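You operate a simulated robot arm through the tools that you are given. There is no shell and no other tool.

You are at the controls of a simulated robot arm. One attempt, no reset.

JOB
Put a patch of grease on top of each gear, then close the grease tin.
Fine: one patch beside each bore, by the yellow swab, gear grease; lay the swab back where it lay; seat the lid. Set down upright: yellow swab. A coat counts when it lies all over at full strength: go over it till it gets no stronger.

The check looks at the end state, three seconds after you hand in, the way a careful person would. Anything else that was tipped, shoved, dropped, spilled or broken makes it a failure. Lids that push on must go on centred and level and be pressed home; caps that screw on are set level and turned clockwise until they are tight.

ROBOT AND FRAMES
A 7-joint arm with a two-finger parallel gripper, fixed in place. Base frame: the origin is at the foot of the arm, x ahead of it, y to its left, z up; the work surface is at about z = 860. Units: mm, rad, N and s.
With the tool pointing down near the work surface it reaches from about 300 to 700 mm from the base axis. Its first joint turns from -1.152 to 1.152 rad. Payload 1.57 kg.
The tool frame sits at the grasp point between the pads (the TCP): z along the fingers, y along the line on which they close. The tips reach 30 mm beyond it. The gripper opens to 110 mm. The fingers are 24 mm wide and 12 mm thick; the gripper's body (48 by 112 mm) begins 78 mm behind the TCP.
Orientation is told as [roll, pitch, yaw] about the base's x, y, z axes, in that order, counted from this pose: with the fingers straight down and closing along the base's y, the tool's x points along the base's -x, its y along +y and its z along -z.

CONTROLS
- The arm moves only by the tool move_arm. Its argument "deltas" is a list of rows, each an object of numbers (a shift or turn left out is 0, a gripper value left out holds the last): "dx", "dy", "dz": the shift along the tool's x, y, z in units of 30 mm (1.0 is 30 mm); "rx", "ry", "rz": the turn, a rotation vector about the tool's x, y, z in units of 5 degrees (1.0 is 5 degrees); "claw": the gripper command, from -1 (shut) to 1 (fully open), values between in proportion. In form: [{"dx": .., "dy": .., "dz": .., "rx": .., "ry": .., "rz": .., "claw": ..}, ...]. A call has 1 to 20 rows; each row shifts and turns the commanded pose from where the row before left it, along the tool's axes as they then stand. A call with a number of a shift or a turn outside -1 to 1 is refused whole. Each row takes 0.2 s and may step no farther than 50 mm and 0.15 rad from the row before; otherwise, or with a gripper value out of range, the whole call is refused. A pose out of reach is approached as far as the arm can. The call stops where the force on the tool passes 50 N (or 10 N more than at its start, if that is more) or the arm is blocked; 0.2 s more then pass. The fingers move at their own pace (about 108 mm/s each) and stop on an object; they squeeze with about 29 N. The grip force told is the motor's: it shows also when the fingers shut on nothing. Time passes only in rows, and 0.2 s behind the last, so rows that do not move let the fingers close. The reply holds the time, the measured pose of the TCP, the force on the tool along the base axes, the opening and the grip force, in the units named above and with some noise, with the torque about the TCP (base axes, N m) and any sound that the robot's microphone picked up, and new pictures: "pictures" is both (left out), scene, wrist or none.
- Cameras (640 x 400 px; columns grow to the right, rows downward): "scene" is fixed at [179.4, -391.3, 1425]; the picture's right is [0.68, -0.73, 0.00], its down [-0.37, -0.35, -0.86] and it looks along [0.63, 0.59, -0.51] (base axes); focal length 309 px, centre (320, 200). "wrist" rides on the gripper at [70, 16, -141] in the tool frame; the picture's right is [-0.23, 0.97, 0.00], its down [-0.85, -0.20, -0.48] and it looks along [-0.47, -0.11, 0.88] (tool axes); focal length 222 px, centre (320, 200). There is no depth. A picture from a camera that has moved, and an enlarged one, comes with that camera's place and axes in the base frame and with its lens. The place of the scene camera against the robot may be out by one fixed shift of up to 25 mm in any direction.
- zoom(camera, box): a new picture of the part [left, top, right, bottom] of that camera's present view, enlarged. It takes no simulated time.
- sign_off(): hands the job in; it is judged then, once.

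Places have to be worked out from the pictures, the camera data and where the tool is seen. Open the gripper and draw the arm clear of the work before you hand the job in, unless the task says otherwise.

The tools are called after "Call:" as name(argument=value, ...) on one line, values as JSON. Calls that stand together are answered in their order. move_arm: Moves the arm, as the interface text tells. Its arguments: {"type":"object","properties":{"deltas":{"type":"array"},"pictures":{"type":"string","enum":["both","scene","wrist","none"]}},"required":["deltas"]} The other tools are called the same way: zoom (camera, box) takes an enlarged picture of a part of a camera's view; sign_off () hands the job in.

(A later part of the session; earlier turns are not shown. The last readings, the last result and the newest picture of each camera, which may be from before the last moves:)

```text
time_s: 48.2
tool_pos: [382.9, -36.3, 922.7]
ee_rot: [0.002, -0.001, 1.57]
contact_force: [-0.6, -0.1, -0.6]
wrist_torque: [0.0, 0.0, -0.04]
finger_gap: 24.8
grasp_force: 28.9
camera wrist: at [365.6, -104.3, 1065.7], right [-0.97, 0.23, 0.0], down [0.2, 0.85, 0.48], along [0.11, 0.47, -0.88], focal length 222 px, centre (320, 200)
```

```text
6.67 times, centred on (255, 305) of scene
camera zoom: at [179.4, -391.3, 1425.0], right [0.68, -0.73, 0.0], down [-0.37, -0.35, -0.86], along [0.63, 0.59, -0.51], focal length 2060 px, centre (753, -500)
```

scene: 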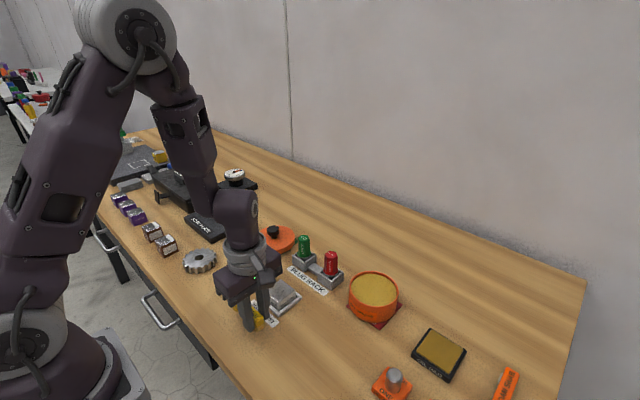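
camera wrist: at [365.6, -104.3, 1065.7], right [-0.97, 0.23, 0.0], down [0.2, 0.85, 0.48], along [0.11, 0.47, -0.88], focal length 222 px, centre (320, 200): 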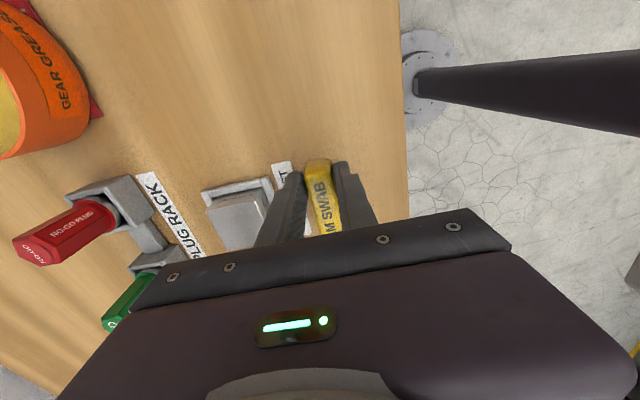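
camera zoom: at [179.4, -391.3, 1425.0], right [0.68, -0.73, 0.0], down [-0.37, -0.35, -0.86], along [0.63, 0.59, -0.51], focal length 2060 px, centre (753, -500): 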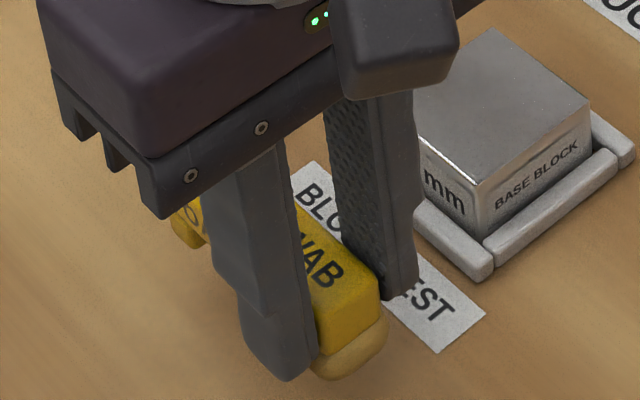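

The gap is 24.8 mm rather than 20.6, so the tips caught the foam's shoulders. I'll set it back down, raise the grip 4.5 mm and grip only the bar.

Call:
move_arm(deltas=[{"dz": 0.4}, {"dz": 0.3}, {}, {"claw": -0.4}, {"claw": -0.2}, {"dz": -0.15}, {}, {"claw": -1}, {"claw": -1}, {"claw": -1}, {"claw": -1}])

Call:
zoom(camera="scene", box=[220, 285, 290, 345])

Call:
zoom(camera="wrist", box=[250, 100, 400, 240])

```text
time_s: 50.6
tool_pos: [382.5, -34.7, 906.4]
ee_rot: [0.0, 0.0, 1.571]
contact_force: [-0.1, -0.5, 3.0]
wrist_torque: [0.11, -0.01, 0.0]
finger_gap: 20.7
grasp_force: 28.6
camera wrist: at [365.8, -104.4, 1049.1], right [-0.97, 0.23, 0.0], down [0.2, 0.85, 0.48], along [0.11, 0.47, -0.88], focal length 222 px, centre (320, 200)
```

scene: 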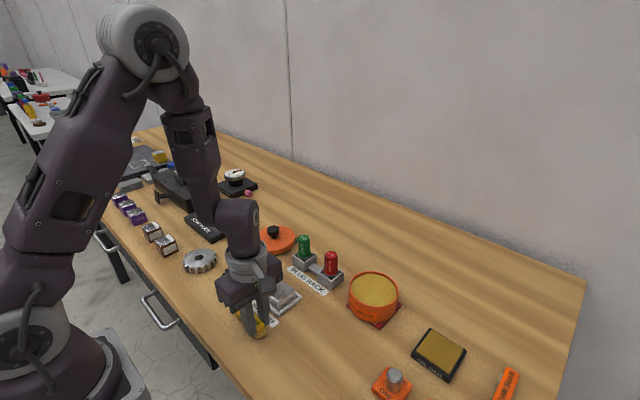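
wrist: 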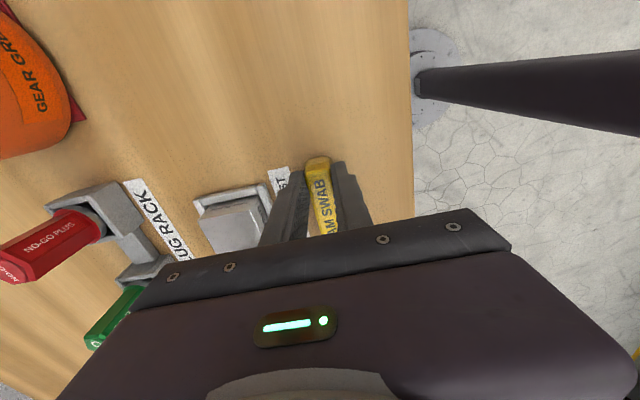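

```text
6.67 times, centred on (255, 315) of scene
camera zoom: at [179.4, -391.3, 1425.0], right [0.68, -0.73, 0.0], down [-0.37, -0.35, -0.86], along [0.63, 0.59, -0.51], focal length 2060 px, centre (753, -567)
```

zoom: 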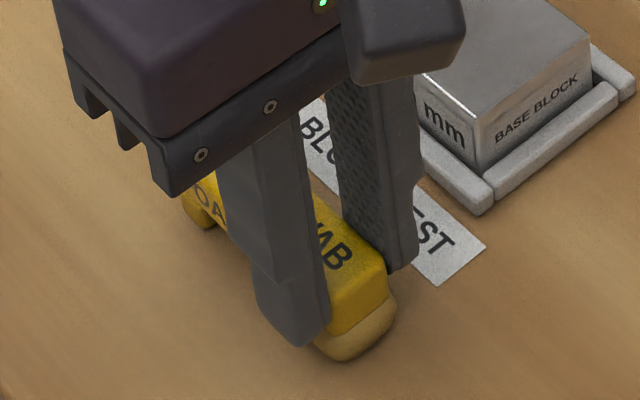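

```text
2.86 times, centred on (325, 170) of wrist
camera zoom: at [365.8, -104.4, 1049.1], right [-0.97, 0.23, 0.0], down [0.2, 0.85, 0.48], along [0.11, 0.47, -0.88], focal length 635 px, centre (306, 286)
```

zoom: 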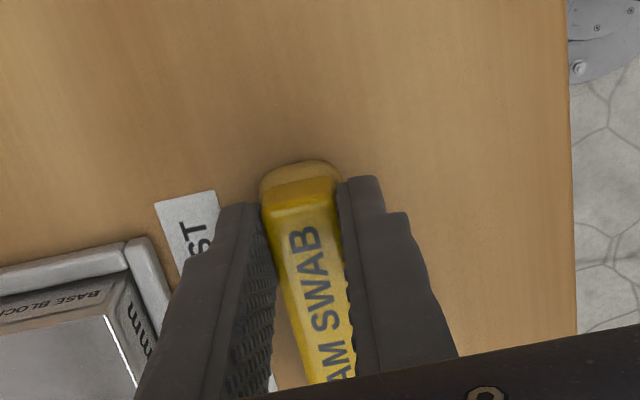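

Now the gap is 20.7 mm, which is a proper bar grip directly above the foam, with home pose (382.4, -35.1, 907.1). I'll lift and carry it back to the tin to reload flush.

Call:
move_arm(deltas=[{"dz": -0.3}, {"dz": -0.7}, {"dz": -0.8}, {"dz": -0.8}, {"dz": -0.733}, {"dy": -0.898, "dx": 0.52}, {"dy": -0.898, "dx": 0.52}, {"dy": -0.898, "dx": 0.52}, {"dy": -0.898, "dx": 0.52}, {"dy": -0.898, "dx": 0.52}, {"dy": -0.898, "dx": 0.52}, {"dy": -0.898, "dx": 0.52}, {"dy": -0.898, "dx": 0.52}, {}])

Call:
zoom(camera="scene", box=[310, 200, 450, 340])

Call:
zoom(camera="scene", box=[215, 295, 275, 345])

```text
time_s: 53.6
tool_pos: [596.5, -160.7, 1007.2]
ee_rot: [0.0, -0.001, 1.571]
contact_force: [1.4, -1.1, 0.3]
wrist_torque: [0.01, 0.04, 0.01]
finger_gap: 20.8
grasp_force: 29.3
camera wrist: at [580.8, -228.4, 1148.4], right [-0.97, 0.23, 0.0], down [0.2, 0.86, 0.48], along [0.11, 0.47, -0.88], focal length 222 px, centre (320, 200)
```

scene: 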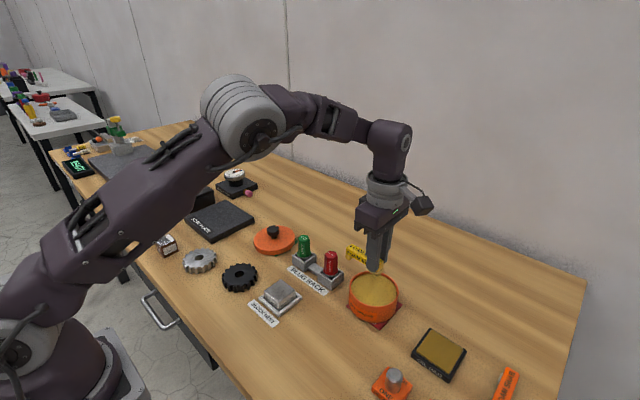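
wrist: 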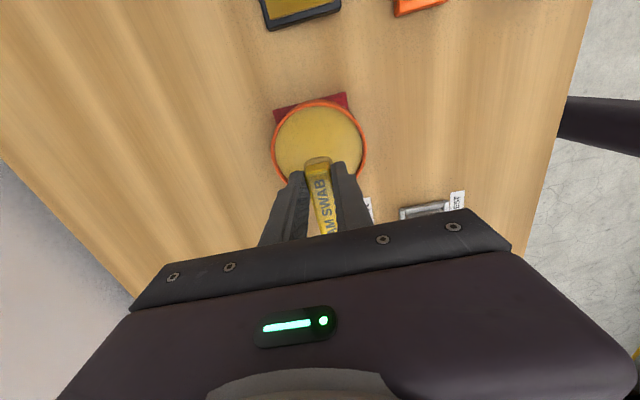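

```text
2.86 times, centred on (380, 270) of scene
camera zoom: at [179.4, -391.3, 1425.0], right [0.68, -0.73, 0.0], down [-0.37, -0.35, -0.86], along [0.63, 0.59, -0.51], focal length 883 px, centre (149, 0)
```

zoom: 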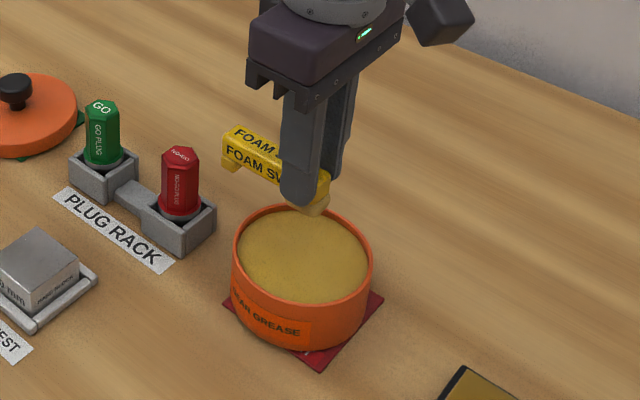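

```text
8.00 times, centred on (245, 320) of scene
camera zoom: at [179.4, -391.3, 1425.0], right [0.68, -0.73, 0.0], down [-0.37, -0.35, -0.86], along [0.63, 0.59, -0.51], focal length 2472 px, centre (920, -760)
```

zoom: 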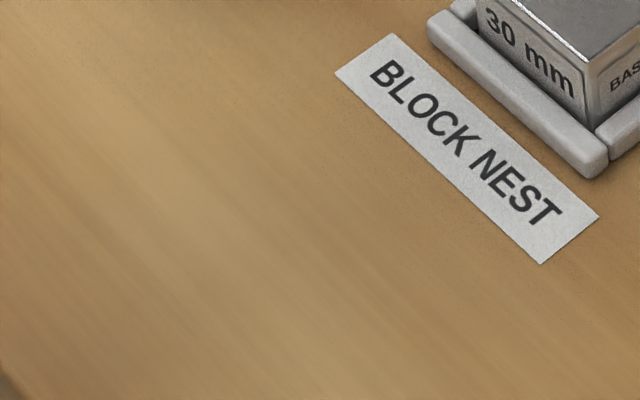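

The table is clean and the swab hangs level over the tin. I'll descend to just above the grease, then in fine steps.

Call:
move_arm(deltas=[{"dz": 0.5}, {"dz": 0.6}, {"dz": 0.4}, {"dz": 0.1}, {}, {"dz": 0.04}, {"dz": 0.04}, {}], pictures="none")

```text
time_s: 55.4
tool_pos: [596.4, -160.4, 955.5]
ee_rot: [-0.001, 0.0, 1.571]
contact_force: [0.3, -0.3, -0.6]
wrist_torque: [0.0, 0.01, -0.01]
finger_gap: 20.7
grasp_force: 28.4
```

Call:
move_arm(deltas=[{"dz": 0.03}, {"dz": 0.03}, {"dz": 0.03}, {}], pictures="none")

```text
time_s: 56.4
tool_pos: [598.2, -159.9, 955.0]
ee_rot: [-0.002, 0.0, 1.57]
contact_force: [-1.3, -0.2, 2.9]
wrist_torque: [0.06, 0.06, 0.0]
finger_gap: 20.8
grasp_force: 28.5
```

Call:
move_arm(deltas=[{"dz": 0.02}, {}, {}, {}])

Call:
zoom(camera="scene", box=[330, 240, 420, 330])

```text
time_s: 57.4
tool_pos: [598.5, -160.5, 954.2]
ee_rot: [-0.002, 0.001, 1.569]
contact_force: [-0.1, -0.3, 8.9]
wrist_torque: [0.14, 0.04, -0.02]
finger_gap: 20.5
grasp_force: 29.1
camera wrist: at [580.7, -229.0, 1095.9], right [-0.97, 0.23, 0.0], down [0.2, 0.86, 0.48], along [0.11, 0.47, -0.88], focal length 222 px, centre (320, 200)
```

scene: 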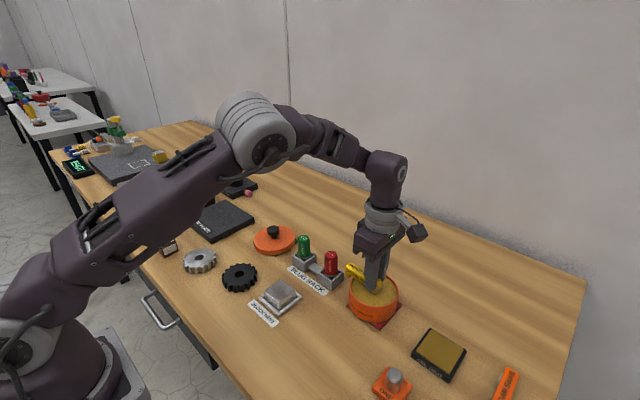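
wrist: 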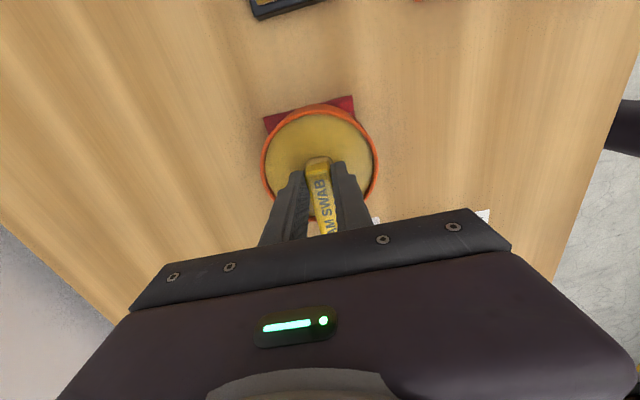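

```text
4.44 times, centred on (375, 285) of scene
camera zoom: at [179.3, -391.2, 1425.0], right [0.68, -0.73, 0.0], down [-0.37, -0.35, -0.86], along [0.63, 0.59, -0.51], focal length 1374 px, centre (76, -178)
```

zoom: 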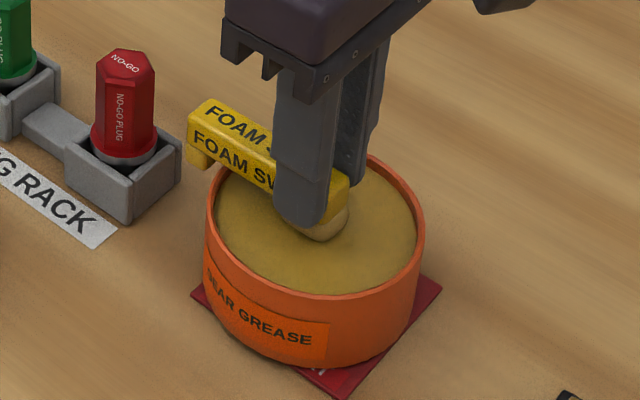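

Load is 8.9 N, but the torque (+0.14) again puts contact at the foam's inner edge, as with the previous grip. So the foam face is slightly tilted relative to the swab's resting attitude. I'll lift, tilt the foam end down about 3°, press again, and use the torque to find the flush angle.

Call:
move_arm(deltas=[{"dz": -0.12}, {"ry": -0.6}, {"dz": 0.06}, {"dz": 0.04}, {}, {}], pictures="none")

```text
time_s: 58.8
tool_pos: [597.8, -159.2, 953.7]
ee_rot: [-0.001, -0.051, 1.571]
contact_force: [-1.6, 0.1, 5.6]
wrist_torque: [-0.05, 0.03, -0.02]
finger_gap: 20.6
grasp_force: 29.1
```

Now contact has moved to about -9 mm, the other side of the foam, so the flush angle is around 2°. I'll back the tilt off by 1° and measure again.

Call:
move_arm(deltas=[{"dz": -0.1}, {"ry": 0.2}, {"dz": 0.06}, {"dz": 0.05}, {}, {}], pictures="none")

Call:
move_arm(deltas=[{}, {}], pictures="none")

```text
time_s: 60.2
tool_pos: [598.0, -160.0, 954.5]
ee_rot: [-0.001, -0.032, 1.572]
contact_force: [0.3, 0.0, 8.1]
wrist_torque: [-0.08, 0.0, -0.04]
finger_gap: 20.7
grasp_force: 28.8
```

```text
time_s: 60.8
tool_pos: [597.3, -160.0, 954.2]
ee_rot: [0.0, -0.035, 1.571]
contact_force: [1.2, -0.3, 10.3]
wrist_torque: [-0.15, -0.03, 0.03]
finger_gap: 20.5
grasp_force: 29.3
```

At 2° the contact is still at the outer edge, so flush must be near 1°. Trying that.

Call:
move_arm(deltas=[{"dz": -0.1}, {"ry": 0.2}, {"dz": 0.06}, {"dz": 0.05}, {}, {}], pictures="none")

Call:
move_arm(deltas=[{}, {}], pictures="none")

```text
time_s: 62.2
tool_pos: [597.0, -160.2, 954.4]
ee_rot: [-0.001, -0.016, 1.57]
contact_force: [-1.5, -1.0, 7.6]
wrist_torque: [-0.17, 0.06, 0.01]
finger_gap: 20.8
grasp_force: 28.8
```

```text
time_s: 62.8
tool_pos: [597.2, -160.7, 954.6]
ee_rot: [0.001, -0.016, 1.571]
contact_force: [-0.1, -1.3, 9.4]
wrist_torque: [-0.19, 0.0, 0.03]
finger_gap: 20.5
grasp_force: 29.2
```

The contact flips between foam edges within about a degree, so the foam is essentially flush near 0.4°. I'll set that tilt, take a final load of grease, then lift and inspect.

Call:
move_arm(deltas=[{"dz": -0.12}, {"ry": 0.1}, {"dz": 0.08}, {"dz": 0.05}, {}, {}, {}], pictures="none")

Call:
move_arm(deltas=[{}, {}, {"dz": -0.3}, {"dz": -0.6}, {"dz": -0.7}, {}])

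Call:
zoom(camera="scene", box=[330, 220, 420, 310])

Call:
zoom(camera="wrist", box=[260, 90, 380, 210])

```text
time_s: 64.4
tool_pos: [597.5, -160.1, 954.0]
ee_rot: [-0.002, -0.008, 1.572]
contact_force: [0.2, 2.1, 9.8]
wrist_torque: [0.07, 0.03, 0.0]
finger_gap: 20.7
grasp_force: 29.6
```

```text
time_s: 65.8
tool_pos: [596.6, -160.8, 1001.0]
ee_rot: [-0.001, -0.009, 1.572]
contact_force: [0.2, 0.5, -1.2]
wrist_torque: [-0.03, 0.0, 0.01]
finger_gap: 20.8
grasp_force: 28.9
camera wrist: at [580.0, -231.2, 1142.6], right [-0.97, 0.23, 0.0], down [0.2, 0.85, 0.49], along [0.11, 0.47, -0.87], focal length 222 px, centre (320, 200)
```

scene: 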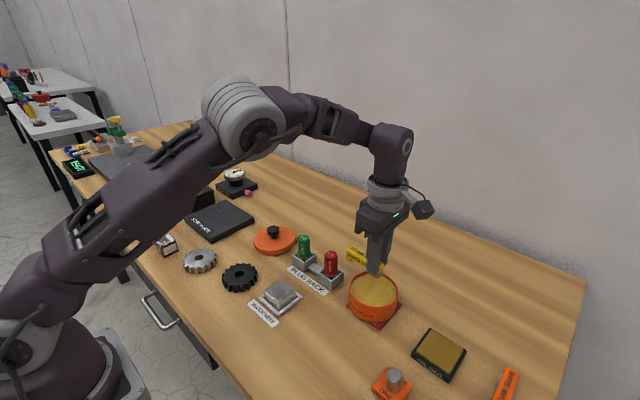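
wrist: 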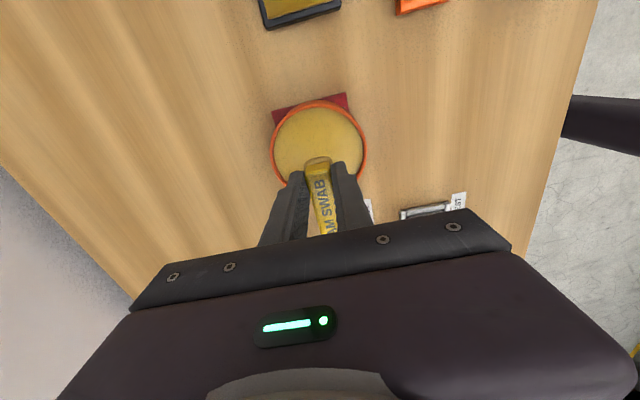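

```text
4.44 times, centred on (375, 265) of scene
camera zoom: at [179.4, -391.3, 1425.0], right [0.68, -0.73, 0.0], down [-0.37, -0.35, -0.86], along [0.63, 0.59, -0.51], focal length 1374 px, centre (76, -89)
```

zoom: 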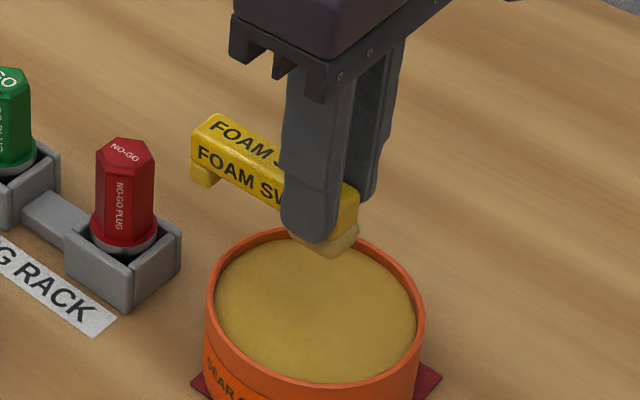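

```text
3.33 times, centred on (320, 150) of wrist
camera zoom: at [580.0, -231.2, 1142.6], right [-0.97, 0.23, 0.0], down [0.2, 0.85, 0.49], along [0.11, 0.47, -0.87], focal length 740 px, centre (320, 367)
```

zoom: 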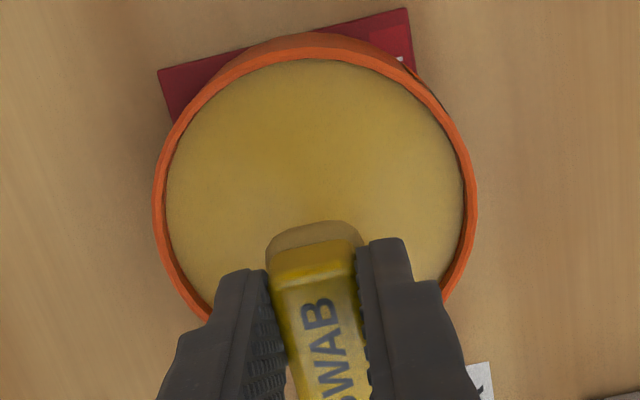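

At 0.5° the contact is centred (flush), and the foam is loaded. Now I carry it to the black gear with the foam directly under the TCP, aimed at (466.5, 117.5).

Call:
move_arm(deltas=[{"dy": 0.438, "dx": -0.924}, {"dy": 0.438, "dx": -0.924}, {"dy": 0.438, "dx": -0.924}, {"dy": 0.438, "dx": -0.924}, {"dy": 0.438, "dx": -0.924}, {"dy": 0.438, "dx": -0.924}, {"dy": 0.438, "dx": -0.924}, {"dy": 0.438, "dx": -0.924}, {"dy": 0.438, "dx": -0.924}, {"dy": 0.438, "dx": -0.924}, {}], pictures="wrist")

Call:
zoom(camera="wrist", box=[260, 90, 380, 210])

```text
time_s: 68.2
tool_pos: [466.3, 116.2, 1003.7]
ee_rot: [-0.001, -0.008, 1.567]
contact_force: [0.4, 0.9, 0.0]
wrist_torque: [0.01, -0.03, -0.02]
finger_gap: 21.0
grasp_force: 28.7
camera wrist: at [449.6, 46.6, 1145.2], right [-0.97, 0.23, 0.0], down [0.2, 0.85, 0.49], along [0.11, 0.47, -0.87], focal length 222 px, centre (320, 200)
```

wrist: 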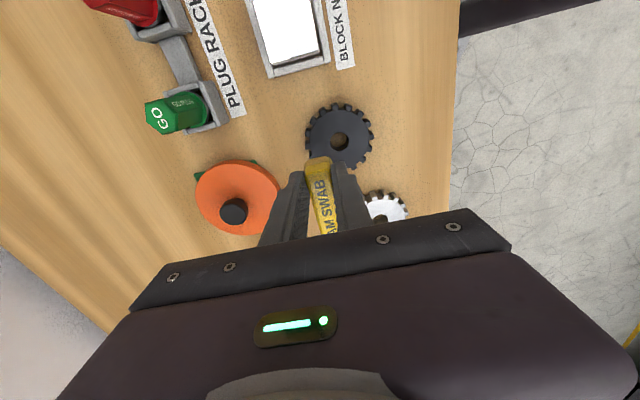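

```text
3.33 times, centred on (320, 150) of wrist
camera zoom: at [449.6, 46.6, 1145.2], right [-0.97, 0.23, 0.0], down [0.2, 0.85, 0.49], along [0.11, 0.47, -0.87], focal length 740 px, centre (320, 367)
```

zoom: 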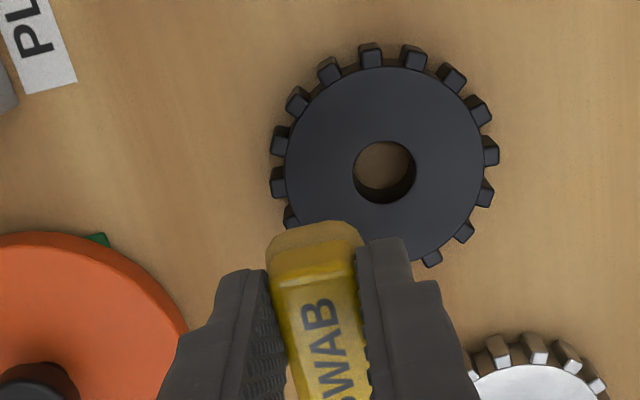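

Aligned over the black gear. I'll descend to just above the face, then press in fine steps.

Call:
move_arm(deltas=[{"dz": 0.7}, {"dz": 0.8}, {"dz": 0.6}, {"dz": 0.36}, {}, {"dz": 0.04}, {"dz": 0.04}, {}], pictures="none")

```text
time_s: 70.0
tool_pos: [466.8, 117.8, 927.5]
ee_rot: [0.0, -0.009, 1.57]
contact_force: [-0.1, 0.3, -0.5]
wrist_torque: [-0.01, 0.0, 0.03]
finger_gap: 20.8
grasp_force: 28.6
```

Call:
move_arm(deltas=[{"dz": 0.04}, {"dz": 0.03}, {}], pictures="none")

```text
time_s: 70.8
tool_pos: [467.6, 116.8, 926.2]
ee_rot: [-0.001, -0.008, 1.571]
contact_force: [-2.3, -0.4, 22.0]
wrist_torque: [0.0, 0.17, 0.0]
finger_gap: 20.7
grasp_force: 28.8
```

It's a centred contact at 22 N. I'll ease off slightly and hold about 1.5 s, then lift and check for a mark.

Call:
move_arm(deltas=[{"dz": -0.015}, {}, {}, {}, {}, {}], pictures="none")

Call:
move_arm(deltas=[{"dz": -0.4}, {"dz": -0.7}, {"dz": -0.7}, {"dx": -0.8}, {"dx": -0.8}, {"dx": -0.4}, {}])

Call:
zoom(camera="wrist", box=[260, 40, 400, 160])

Call:
zoom(camera="scene", box=[215, 255, 265, 295])

```text
time_s: 72.2
tool_pos: [466.2, 117.3, 925.9]
ee_rot: [0.001, -0.008, 1.57]
contact_force: [2.0, 1.8, 7.3]
wrist_torque: [0.09, -0.06, -0.01]
finger_gap: 20.6
grasp_force: 28.8
```

```text
time_s: 73.8
tool_pos: [467.0, 176.7, 980.0]
ee_rot: [0.0, -0.008, 1.57]
contact_force: [0.0, -0.7, -0.8]
wrist_torque: [0.0, 0.01, -0.01]
finger_gap: 20.6
grasp_force: 28.8
camera wrist: at [450.1, 106.6, 1121.6], right [-0.97, 0.23, 0.0], down [0.2, 0.85, 0.49], along [0.11, 0.47, -0.87], focal length 222 px, centre (320, 200)
```

scene: 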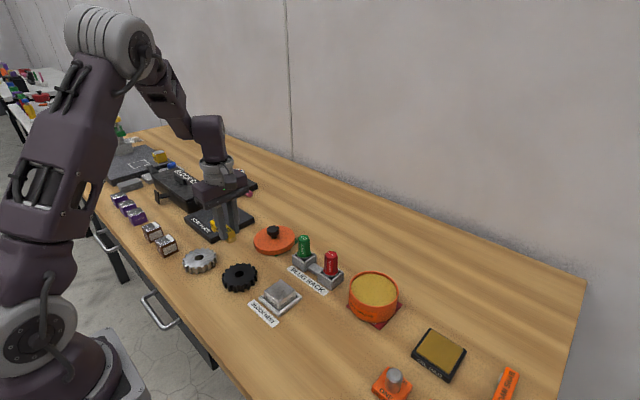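
wrist: 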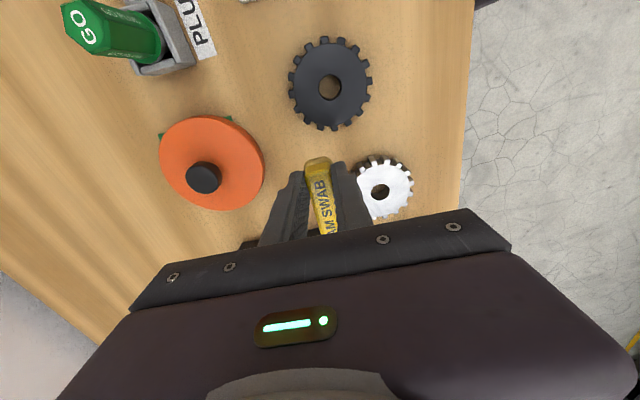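

```text
3.33 times, centred on (330, 100) of wrist
camera zoom: at [450.1, 106.6, 1121.6], right [-0.97, 0.23, 0.0], down [0.2, 0.85, 0.49], along [0.11, 0.47, -0.87], focal length 740 px, centre (287, 533)
```

zoom: 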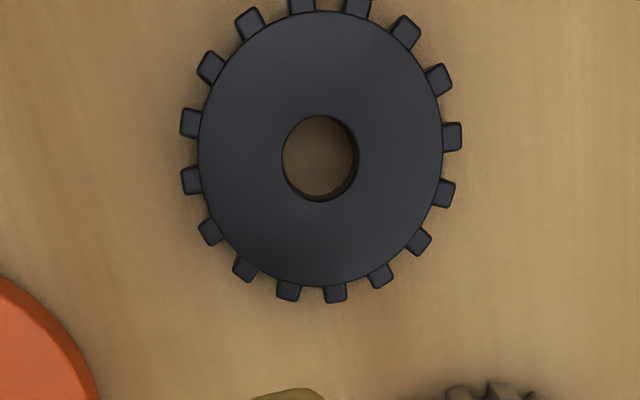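

```text
10.00 times, centred on (240, 275) of scene
camera zoom: at [179.4, -391.3, 1425.0], right [0.68, -0.73, 0.0], down [-0.37, -0.35, -0.86], along [0.63, 0.59, -0.51], focal length 3090 px, centre (1120, -550)
```

zoom: 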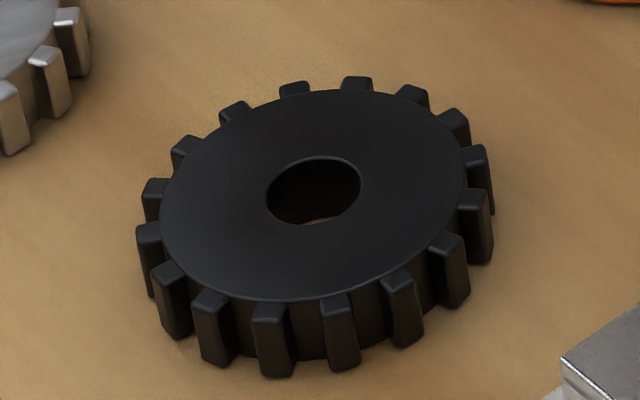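

A flush hold alone left nothing visible, so the grease probably transfers by wiping. I'll return, press to roughly 8–10 N, and make real strokes of ±8 mm along y.

Call:
move_arm(deltas=[{"dx": 0.7}, {"dx": 0.7}, {"dx": 0.6}, {"dz": 0.8}, {"dz": 0.8}, {"dz": 0.15}, {"dz": 0.05}, {"dz": 0.01}, {}], pictures="none")

```text
time_s: 75.8
tool_pos: [466.7, 115.9, 926.5]
ee_rot: [-0.002, -0.009, 1.569]
contact_force: [-1.5, -1.8, 19.1]
wrist_torque: [-0.12, 0.09, 0.02]
finger_gap: 21.0
grasp_force: 29.3
```

Call:
move_arm(deltas=[{"dx": 0.13}, {"dx": 0.13}, {"dx": -0.13}, {"dx": -0.13}, {"dx": -0.13}, {"dx": -0.13}, {"dx": 0.13}, {"dx": 0.13}, {}], pictures="wrist")

Call:
zoom(camera="wrist", box=[270, 90, 390, 200])

```text
time_s: 77.8
tool_pos: [466.1, 117.1, 925.0]
ee_rot: [-0.001, -0.009, 1.57]
contact_force: [0.0, 3.6, 8.6]
wrist_torque: [0.14, -0.01, 0.0]
finger_gap: 20.8
grasp_force: 29.5
camera wrist: at [449.8, 47.1, 1066.9], right [-0.97, 0.23, 0.0], down [0.2, 0.85, 0.49], along [0.11, 0.47, -0.87], focal length 222 px, centre (320, 200)
```

wrist: 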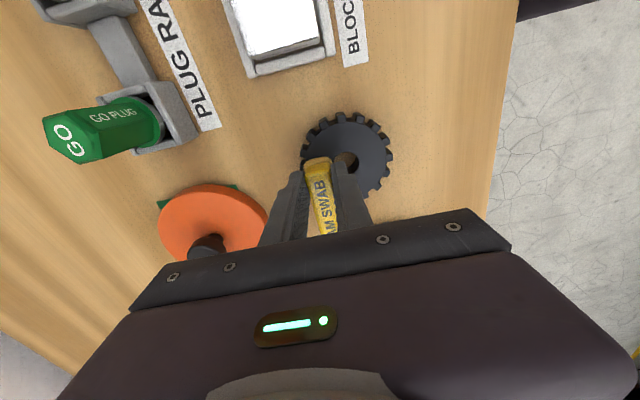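

```text
3.64 times, centred on (330, 145) of wrist
camera zoom: at [449.8, 47.1, 1066.9], right [-0.97, 0.23, 0.0], down [0.2, 0.85, 0.49], along [0.11, 0.47, -0.87], focal length 808 px, centre (284, 400)
```

zoom: 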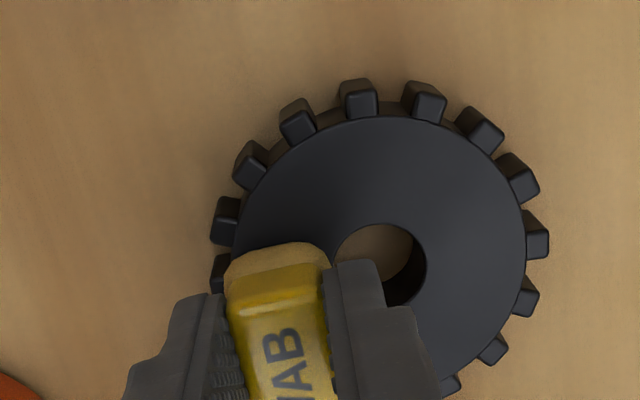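

Contact is maintained (8.6 N). I'll do another set of strokes, then lift and slide away to inspect.

Call:
move_arm(deltas=[{"dx": 0.13}, {"dx": 0.13}, {"dx": -0.13}, {"dx": -0.13}, {"dx": -0.13}, {"dx": -0.13}, {"dx": 0.13}, {"dx": 0.13}, {}, {"dz": -0.4}, {"dz": -0.7}, {"dz": -0.7}, {"dx": -0.8}, {"dx": -0.8}, {"dx": -0.4}, {}], pictures="wrist")

Call:
zoom(camera="wrist", box=[280, 30, 380, 130])

Call:
zoom(camera="scene", box=[215, 255, 265, 295])

```text
time_s: 81.2
tool_pos: [467.2, 176.0, 980.0]
ee_rot: [-0.001, -0.008, 1.571]
contact_force: [0.7, 0.5, -0.4]
wrist_torque: [-0.03, 0.03, 0.0]
finger_gap: 20.9
grasp_force: 28.9
camera wrist: at [450.4, 106.7, 1121.3], right [-0.97, 0.23, 0.0], down [0.2, 0.85, 0.49], along [0.11, 0.47, -0.87], focal length 222 px, centre (320, 200)
```

wrist: 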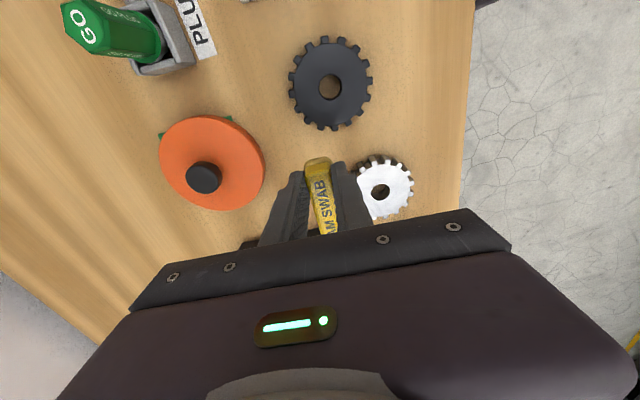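

```text
4.00 times, centred on (330, 80) of wrist
camera zoom: at [450.4, 106.7, 1121.3], right [-0.97, 0.23, 0.0], down [0.2, 0.85, 0.49], along [0.11, 0.47, -0.87], focal length 888 px, centre (280, 680)
```

zoom: 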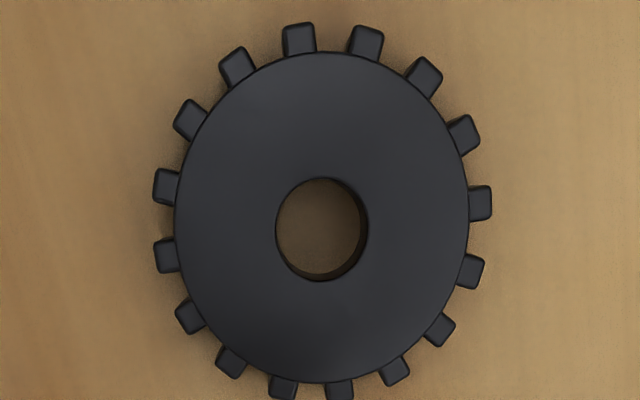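

```text
10.00 times, centred on (240, 275) of scene
camera zoom: at [179.4, -391.3, 1425.0], right [0.68, -0.73, 0.0], down [-0.37, -0.35, -0.86], along [0.63, 0.59, -0.51], focal length 3090 px, centre (1120, -550)
```

zoom: 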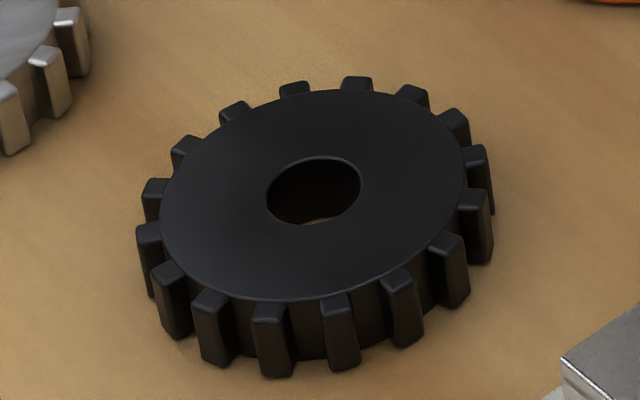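

Still no mark on that side of the black gear. I'll examine both gear faces closely for any hint of where or how the coat shows.

Call:
zoom(camera="scene", box=[178, 243, 222, 278])

Call:
zoom(camera="wrist", box=[340, 150, 430, 230])

Call:
zoom(camera="scene", box=[205, 205, 255, 250])

```text
11.43 times, centred on (200, 260) of scene
camera zoom: at [179.4, -391.3, 1425.0], right [0.68, -0.73, 0.0], down [-0.37, -0.35, -0.86], along [0.63, 0.59, -0.51], focal length 3532 px, centre (1691, -491)
```

zoom: 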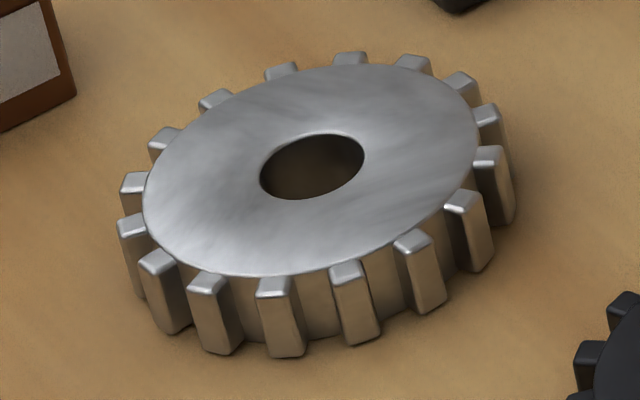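

```text
5.00 times, centred on (385, 190) of wrist
camera zoom: at [450.4, 106.7, 1121.3], right [-0.97, 0.23, 0.0], down [0.2, 0.85, 0.49], along [0.11, 0.47, -0.87], focal length 1111 px, centre (-5, 250)
```

zoom: 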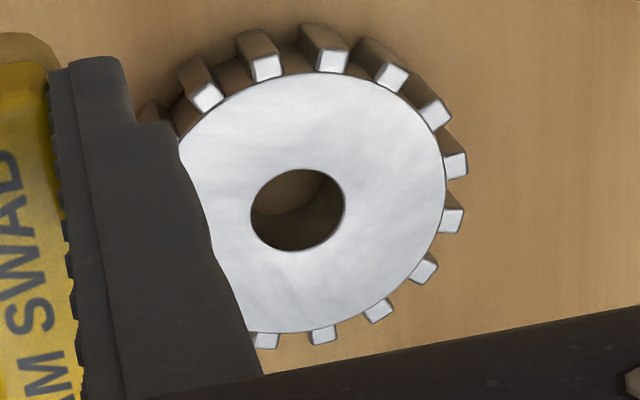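

```text
8.89 times, centred on (230, 228) of scene
camera zoom: at [179.4, -391.3, 1425.0], right [0.68, -0.73, 0.0], down [-0.37, -0.35, -0.86], along [0.63, 0.59, -0.51], focal length 2747 px, centre (1120, -44)
```

zoom: 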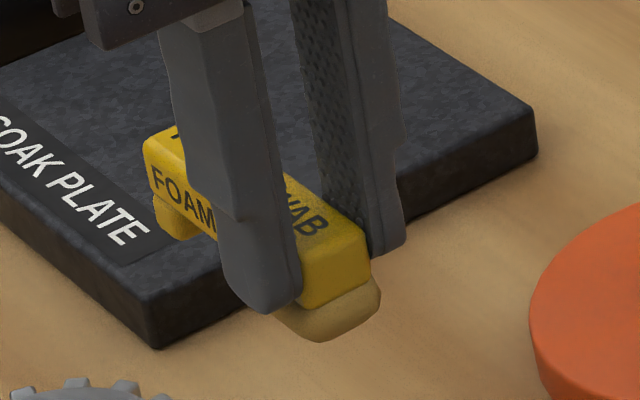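

No marks on either gear. I'll try the bright steel gear (centre ≈ (406.5, 243.8)), where any film should show, with the foam on its +x side and a gentler force.

Call:
move_arm(deltas=[{"dy": 0.4, "dx": -0.739}, {"dy": 0.4, "dx": -0.739}, {"dy": 0.4, "dx": -0.739}, {}, {"dz": 0.7}, {"dz": 0.7}, {"dz": 0.26}, {}])

Call:
zoom(camera="wrist", box=[270, 90, 400, 210])

Call:
zoom(camera="scene", box=[170, 220, 240, 280])

```text
time_s: 83.0
tool_pos: [431.4, 244.7, 930.7]
ee_rot: [0.0, -0.01, 1.571]
contact_force: [-0.5, -0.4, -0.5]
wrist_torque: [-0.02, 0.02, 0.01]
finger_gap: 20.4
grasp_force: 28.8
camera wrist: at [414.3, 174.2, 1072.1], right [-0.97, 0.23, 0.0], down [0.2, 0.85, 0.49], along [0.11, 0.47, -0.87], focal length 222 px, centre (320, 200)
```

scene: 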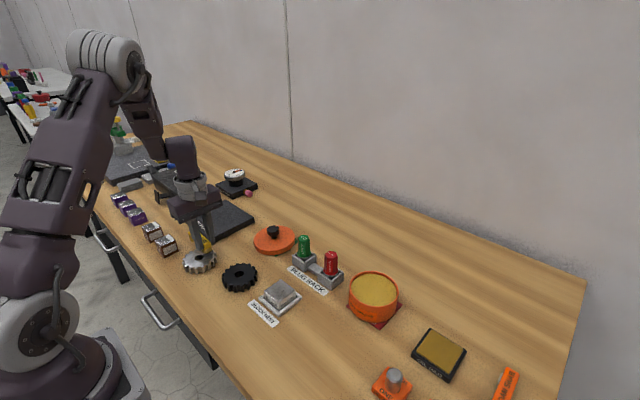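
wrist: 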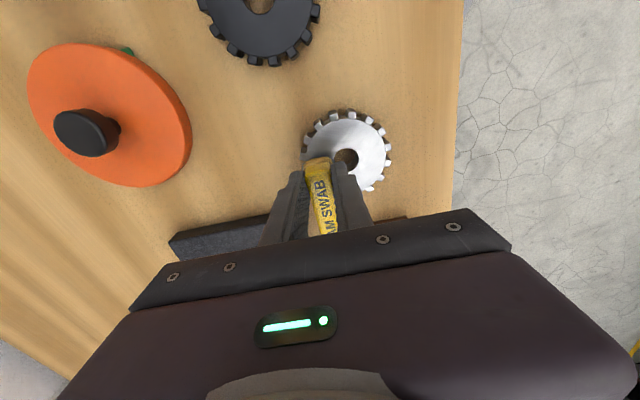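

```text
3.33 times, centred on (335, 150) of wrist
camera zoom: at [414.3, 174.2, 1072.1], right [-0.97, 0.23, 0.0], down [0.2, 0.85, 0.49], along [0.11, 0.47, -0.87], focal length 740 px, centre (270, 367)
```

zoom: 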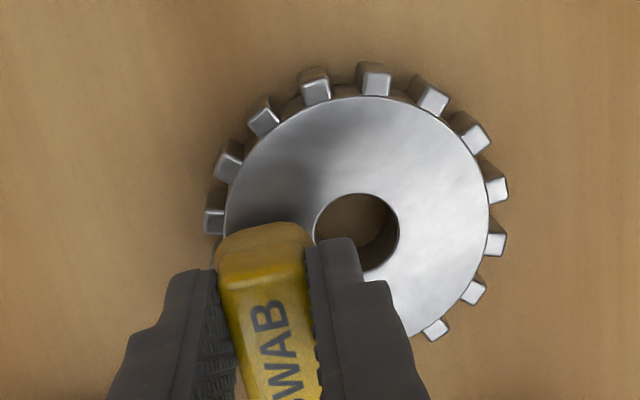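

```text
6.67 times, centred on (205, 250) of scene
camera zoom: at [179.4, -391.3, 1425.0], right [0.68, -0.73, 0.0], down [-0.37, -0.35, -0.86], along [0.63, 0.59, -0.51], focal length 2060 px, centre (1087, -133)
```

zoom: 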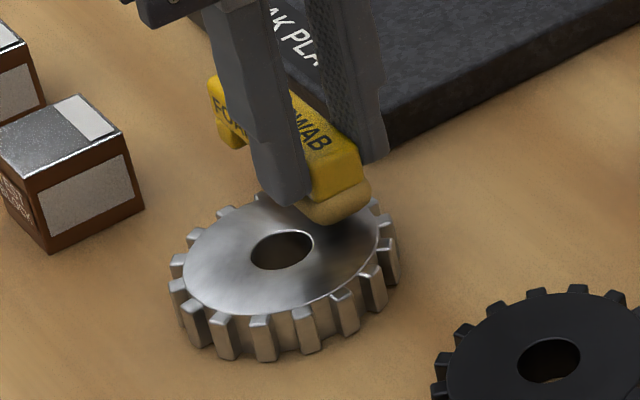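

Call:
move_arm(deltas=[{"dz": 0.07}, {"dz": 0.05}, {"dz": 0.03}, {}], pictures="none")

```text
time_s: 84.0
tool_pos: [431.7, 243.6, 926.0]
ee_rot: [-0.001, -0.008, 1.571]
contact_force: [-0.5, 0.4, 0.1]
wrist_torque: [-0.03, 0.01, -0.01]
finger_gap: 20.6
grasp_force: 29.2
```

Call:
move_arm(deltas=[{"dz": 0.02}, {"dz": 0.02}, {}], pictures="none")

```text
time_s: 84.8
tool_pos: [431.1, 243.4, 925.7]
ee_rot: [-0.002, -0.011, 1.571]
contact_force: [-2.2, -2.1, 21.5]
wrist_torque: [-0.12, 0.17, 0.02]
finger_gap: 20.5
grasp_force: 29.4
```

It's a flush contact at 21 N. I'll ease off about 0.5 mm, hold, make a few short strokes, then lift and slide away to inspect.

Call:
move_arm(deltas=[{"dz": -0.015}, {}, {}, {"dx": 0.08}, {"dx": 0.08}, {"dx": -0.08}, {"dx": -0.08}, {"dx": -0.08}, {"dx": -0.08}, {"dx": 0.08}, {"dx": 0.08}, {}], pictures="none")

Call:
move_arm(deltas=[{}, {"dz": -0.4}, {"dz": -0.7}, {"dz": -0.7}, {"dx": 0.8}, {"dx": 0.8}, {}])

Call:
zoom(camera="scene", box=[178, 243, 222, 278])

```text
time_s: 87.4
tool_pos: [431.7, 244.1, 925.4]
ee_rot: [0.0, -0.011, 1.57]
contact_force: [-1.3, 5.2, 14.9]
wrist_torque: [0.19, 0.05, 0.01]
finger_gap: 20.8
grasp_force: 28.8
```

```text
time_s: 89.0
tool_pos: [430.8, 195.3, 979.9]
ee_rot: [0.001, -0.009, 1.57]
contact_force: [-0.5, 0.2, -0.3]
wrist_torque: [0.01, -0.03, 0.04]
finger_gap: 20.8
grasp_force: 28.8
camera wrist: at [413.9, 125.2, 1120.5], right [-0.97, 0.23, 0.0], down [0.2, 0.85, 0.49], along [0.11, 0.47, -0.87], focal length 222 px, centre (320, 200)
```

scene: 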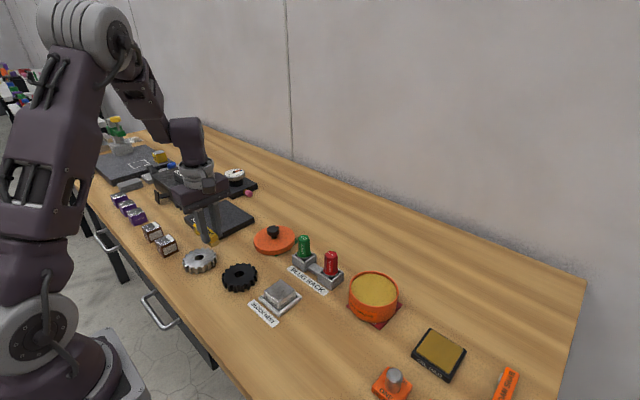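
wrist: 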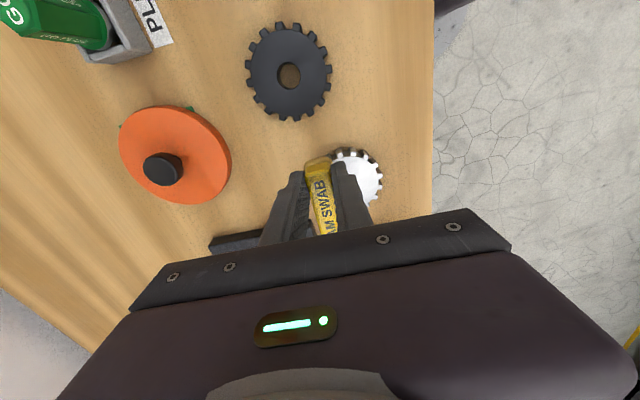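

```text
11.43 times, centred on (200, 260) of scene
camera zoom: at [179.4, -391.3, 1425.0], right [0.68, -0.73, 0.0], down [-0.37, -0.35, -0.86], along [0.63, 0.59, -0.51], focal length 3532 px, centre (1691, -491)
```

zoom: 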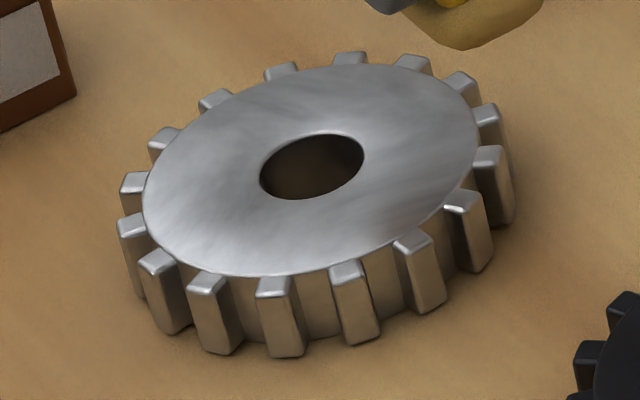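

The +x side of the steel gear also took nothing, and the foam colour hasn't changed either. I'll try another side of the bore (-x) with a lighter touch, reading the force as I go.

Call:
move_arm(deltas=[{"dy": 0.8, "dx": -0.8}, {"dy": 0.817, "dx": -0.8}, {}, {"dz": 0.7}, {"dz": 0.7}, {"dz": 0.3}, {"dz": 0.08}, {}], pictures="wrist")

Call:
zoom(camera="wrist", box=[240, 90, 370, 210])

```text
time_s: 90.8
tool_pos: [383.7, 244.3, 925.3]
ee_rot: [-0.001, -0.01, 1.572]
contact_force: [-0.2, -0.3, 0.1]
wrist_torque: [0.0, 0.0, -0.03]
finger_gap: 20.7
grasp_force: 29.0
camera wrist: at [365.2, 173.7, 1067.3], right [-0.97, 0.23, 0.0], down [0.2, 0.85, 0.49], along [0.11, 0.47, -0.87], focal length 222 px, centre (320, 200)
```

wrist: 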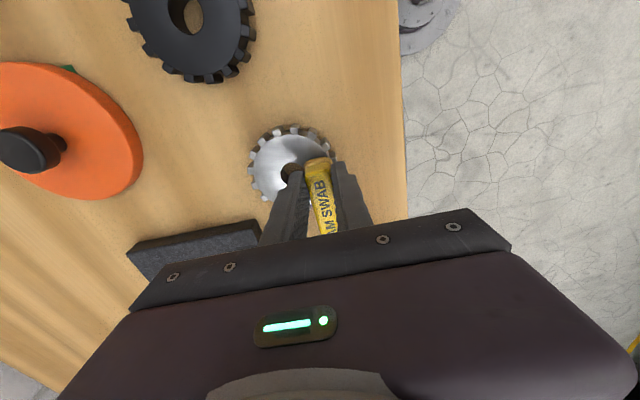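

```text
3.33 times, centred on (305, 150) of wrist
camera zoom: at [365.2, 173.7, 1067.3], right [-0.97, 0.23, 0.0], down [0.2, 0.85, 0.49], along [0.11, 0.47, -0.87], focal length 740 px, centre (370, 367)
```

zoom: 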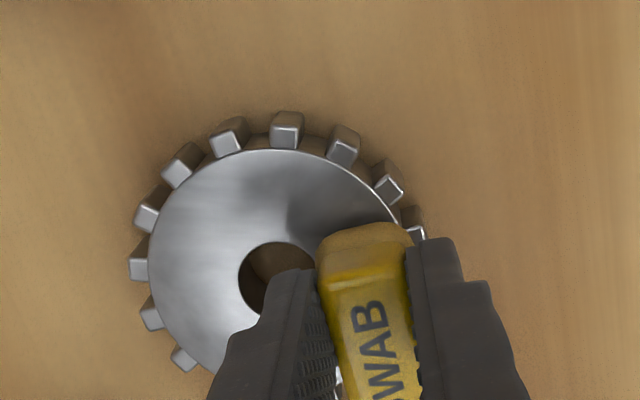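

Call:
move_arm(deltas=[{"dz": 0.02}, {}], pictures="none")

Call:
move_arm(deltas=[{"dz": 0.01}, {}], pictures="none")

```text
time_s: 91.4
tool_pos: [383.3, 244.1, 925.6]
ee_rot: [0.0, -0.009, 1.571]
contact_force: [-1.3, -0.2, 5.3]
wrist_torque: [-0.07, 0.06, -0.02]
finger_gap: 20.9
grasp_force: 29.1
```

```text
time_s: 92.0
tool_pos: [382.0, 244.4, 925.7]
ee_rot: [-0.001, -0.008, 1.57]
contact_force: [-2.8, -1.4, 14.4]
wrist_torque: [-0.07, 0.06, 0.03]
finger_gap: 20.7
grasp_force: 29.0
```

Call:
move_arm(deltas=[{"dz": -0.008}, {}, {"dx": 0.05}, {"dx": 0.05}, {"dx": 0.05}, {"dx": -0.05}, {"dx": -0.05}, {"dx": -0.05}, {"dx": -0.05}, {"dx": -0.05}, {"dx": -0.05}, {"dx": 0.05}, {"dx": 0.05}, {"dx": 0.05}, {}], pictures="none")

Call:
move_arm(deltas=[{"dz": -0.4}, {"dz": -0.7}, {"dz": -0.7}, {}], pictures="scene")

Call:
zoom(camera="scene", box=[178, 243, 222, 278])

```text
time_s: 95.2
tool_pos: [382.4, 244.7, 927.2]
ee_rot: [0.0, -0.01, 1.571]
contact_force: [-0.6, 6.8, 17.6]
wrist_torque: [0.27, 0.03, 0.03]
finger_gap: 20.9
grasp_force: 28.5
```

```text
time_s: 96.2
tool_pos: [382.2, 242.9, 979.5]
ee_rot: [-0.001, -0.01, 1.57]
contact_force: [-0.3, 0.1, 0.1]
wrist_torque: [-0.03, 0.01, 0.0]
finger_gap: 21.0
grasp_force: 29.1
```

scene: 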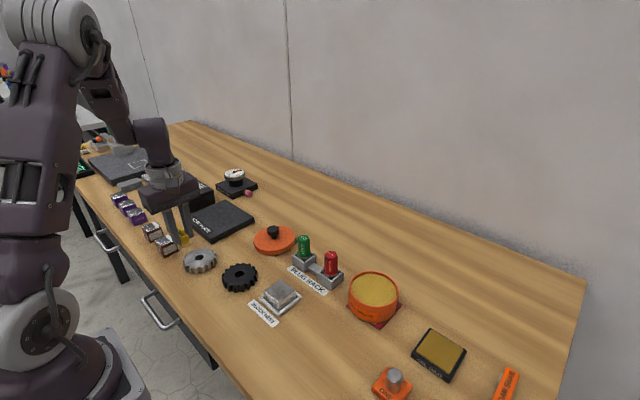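

```text
11.43 times, centred on (200, 260) of scene
camera zoom: at [179.4, -391.3, 1425.0], right [0.68, -0.73, 0.0], down [-0.37, -0.35, -0.86], along [0.63, 0.59, -0.51], focal length 3532 px, centre (1691, -491)
```

zoom: 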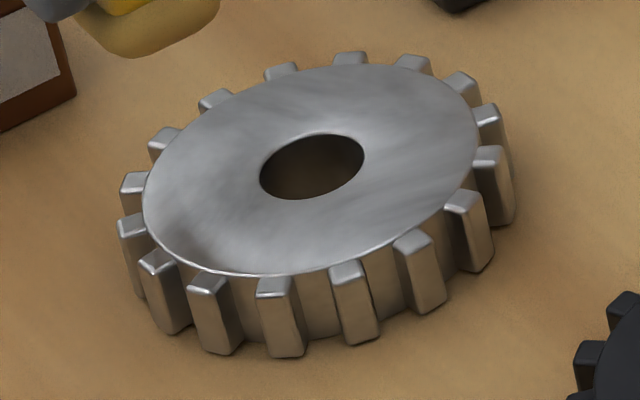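

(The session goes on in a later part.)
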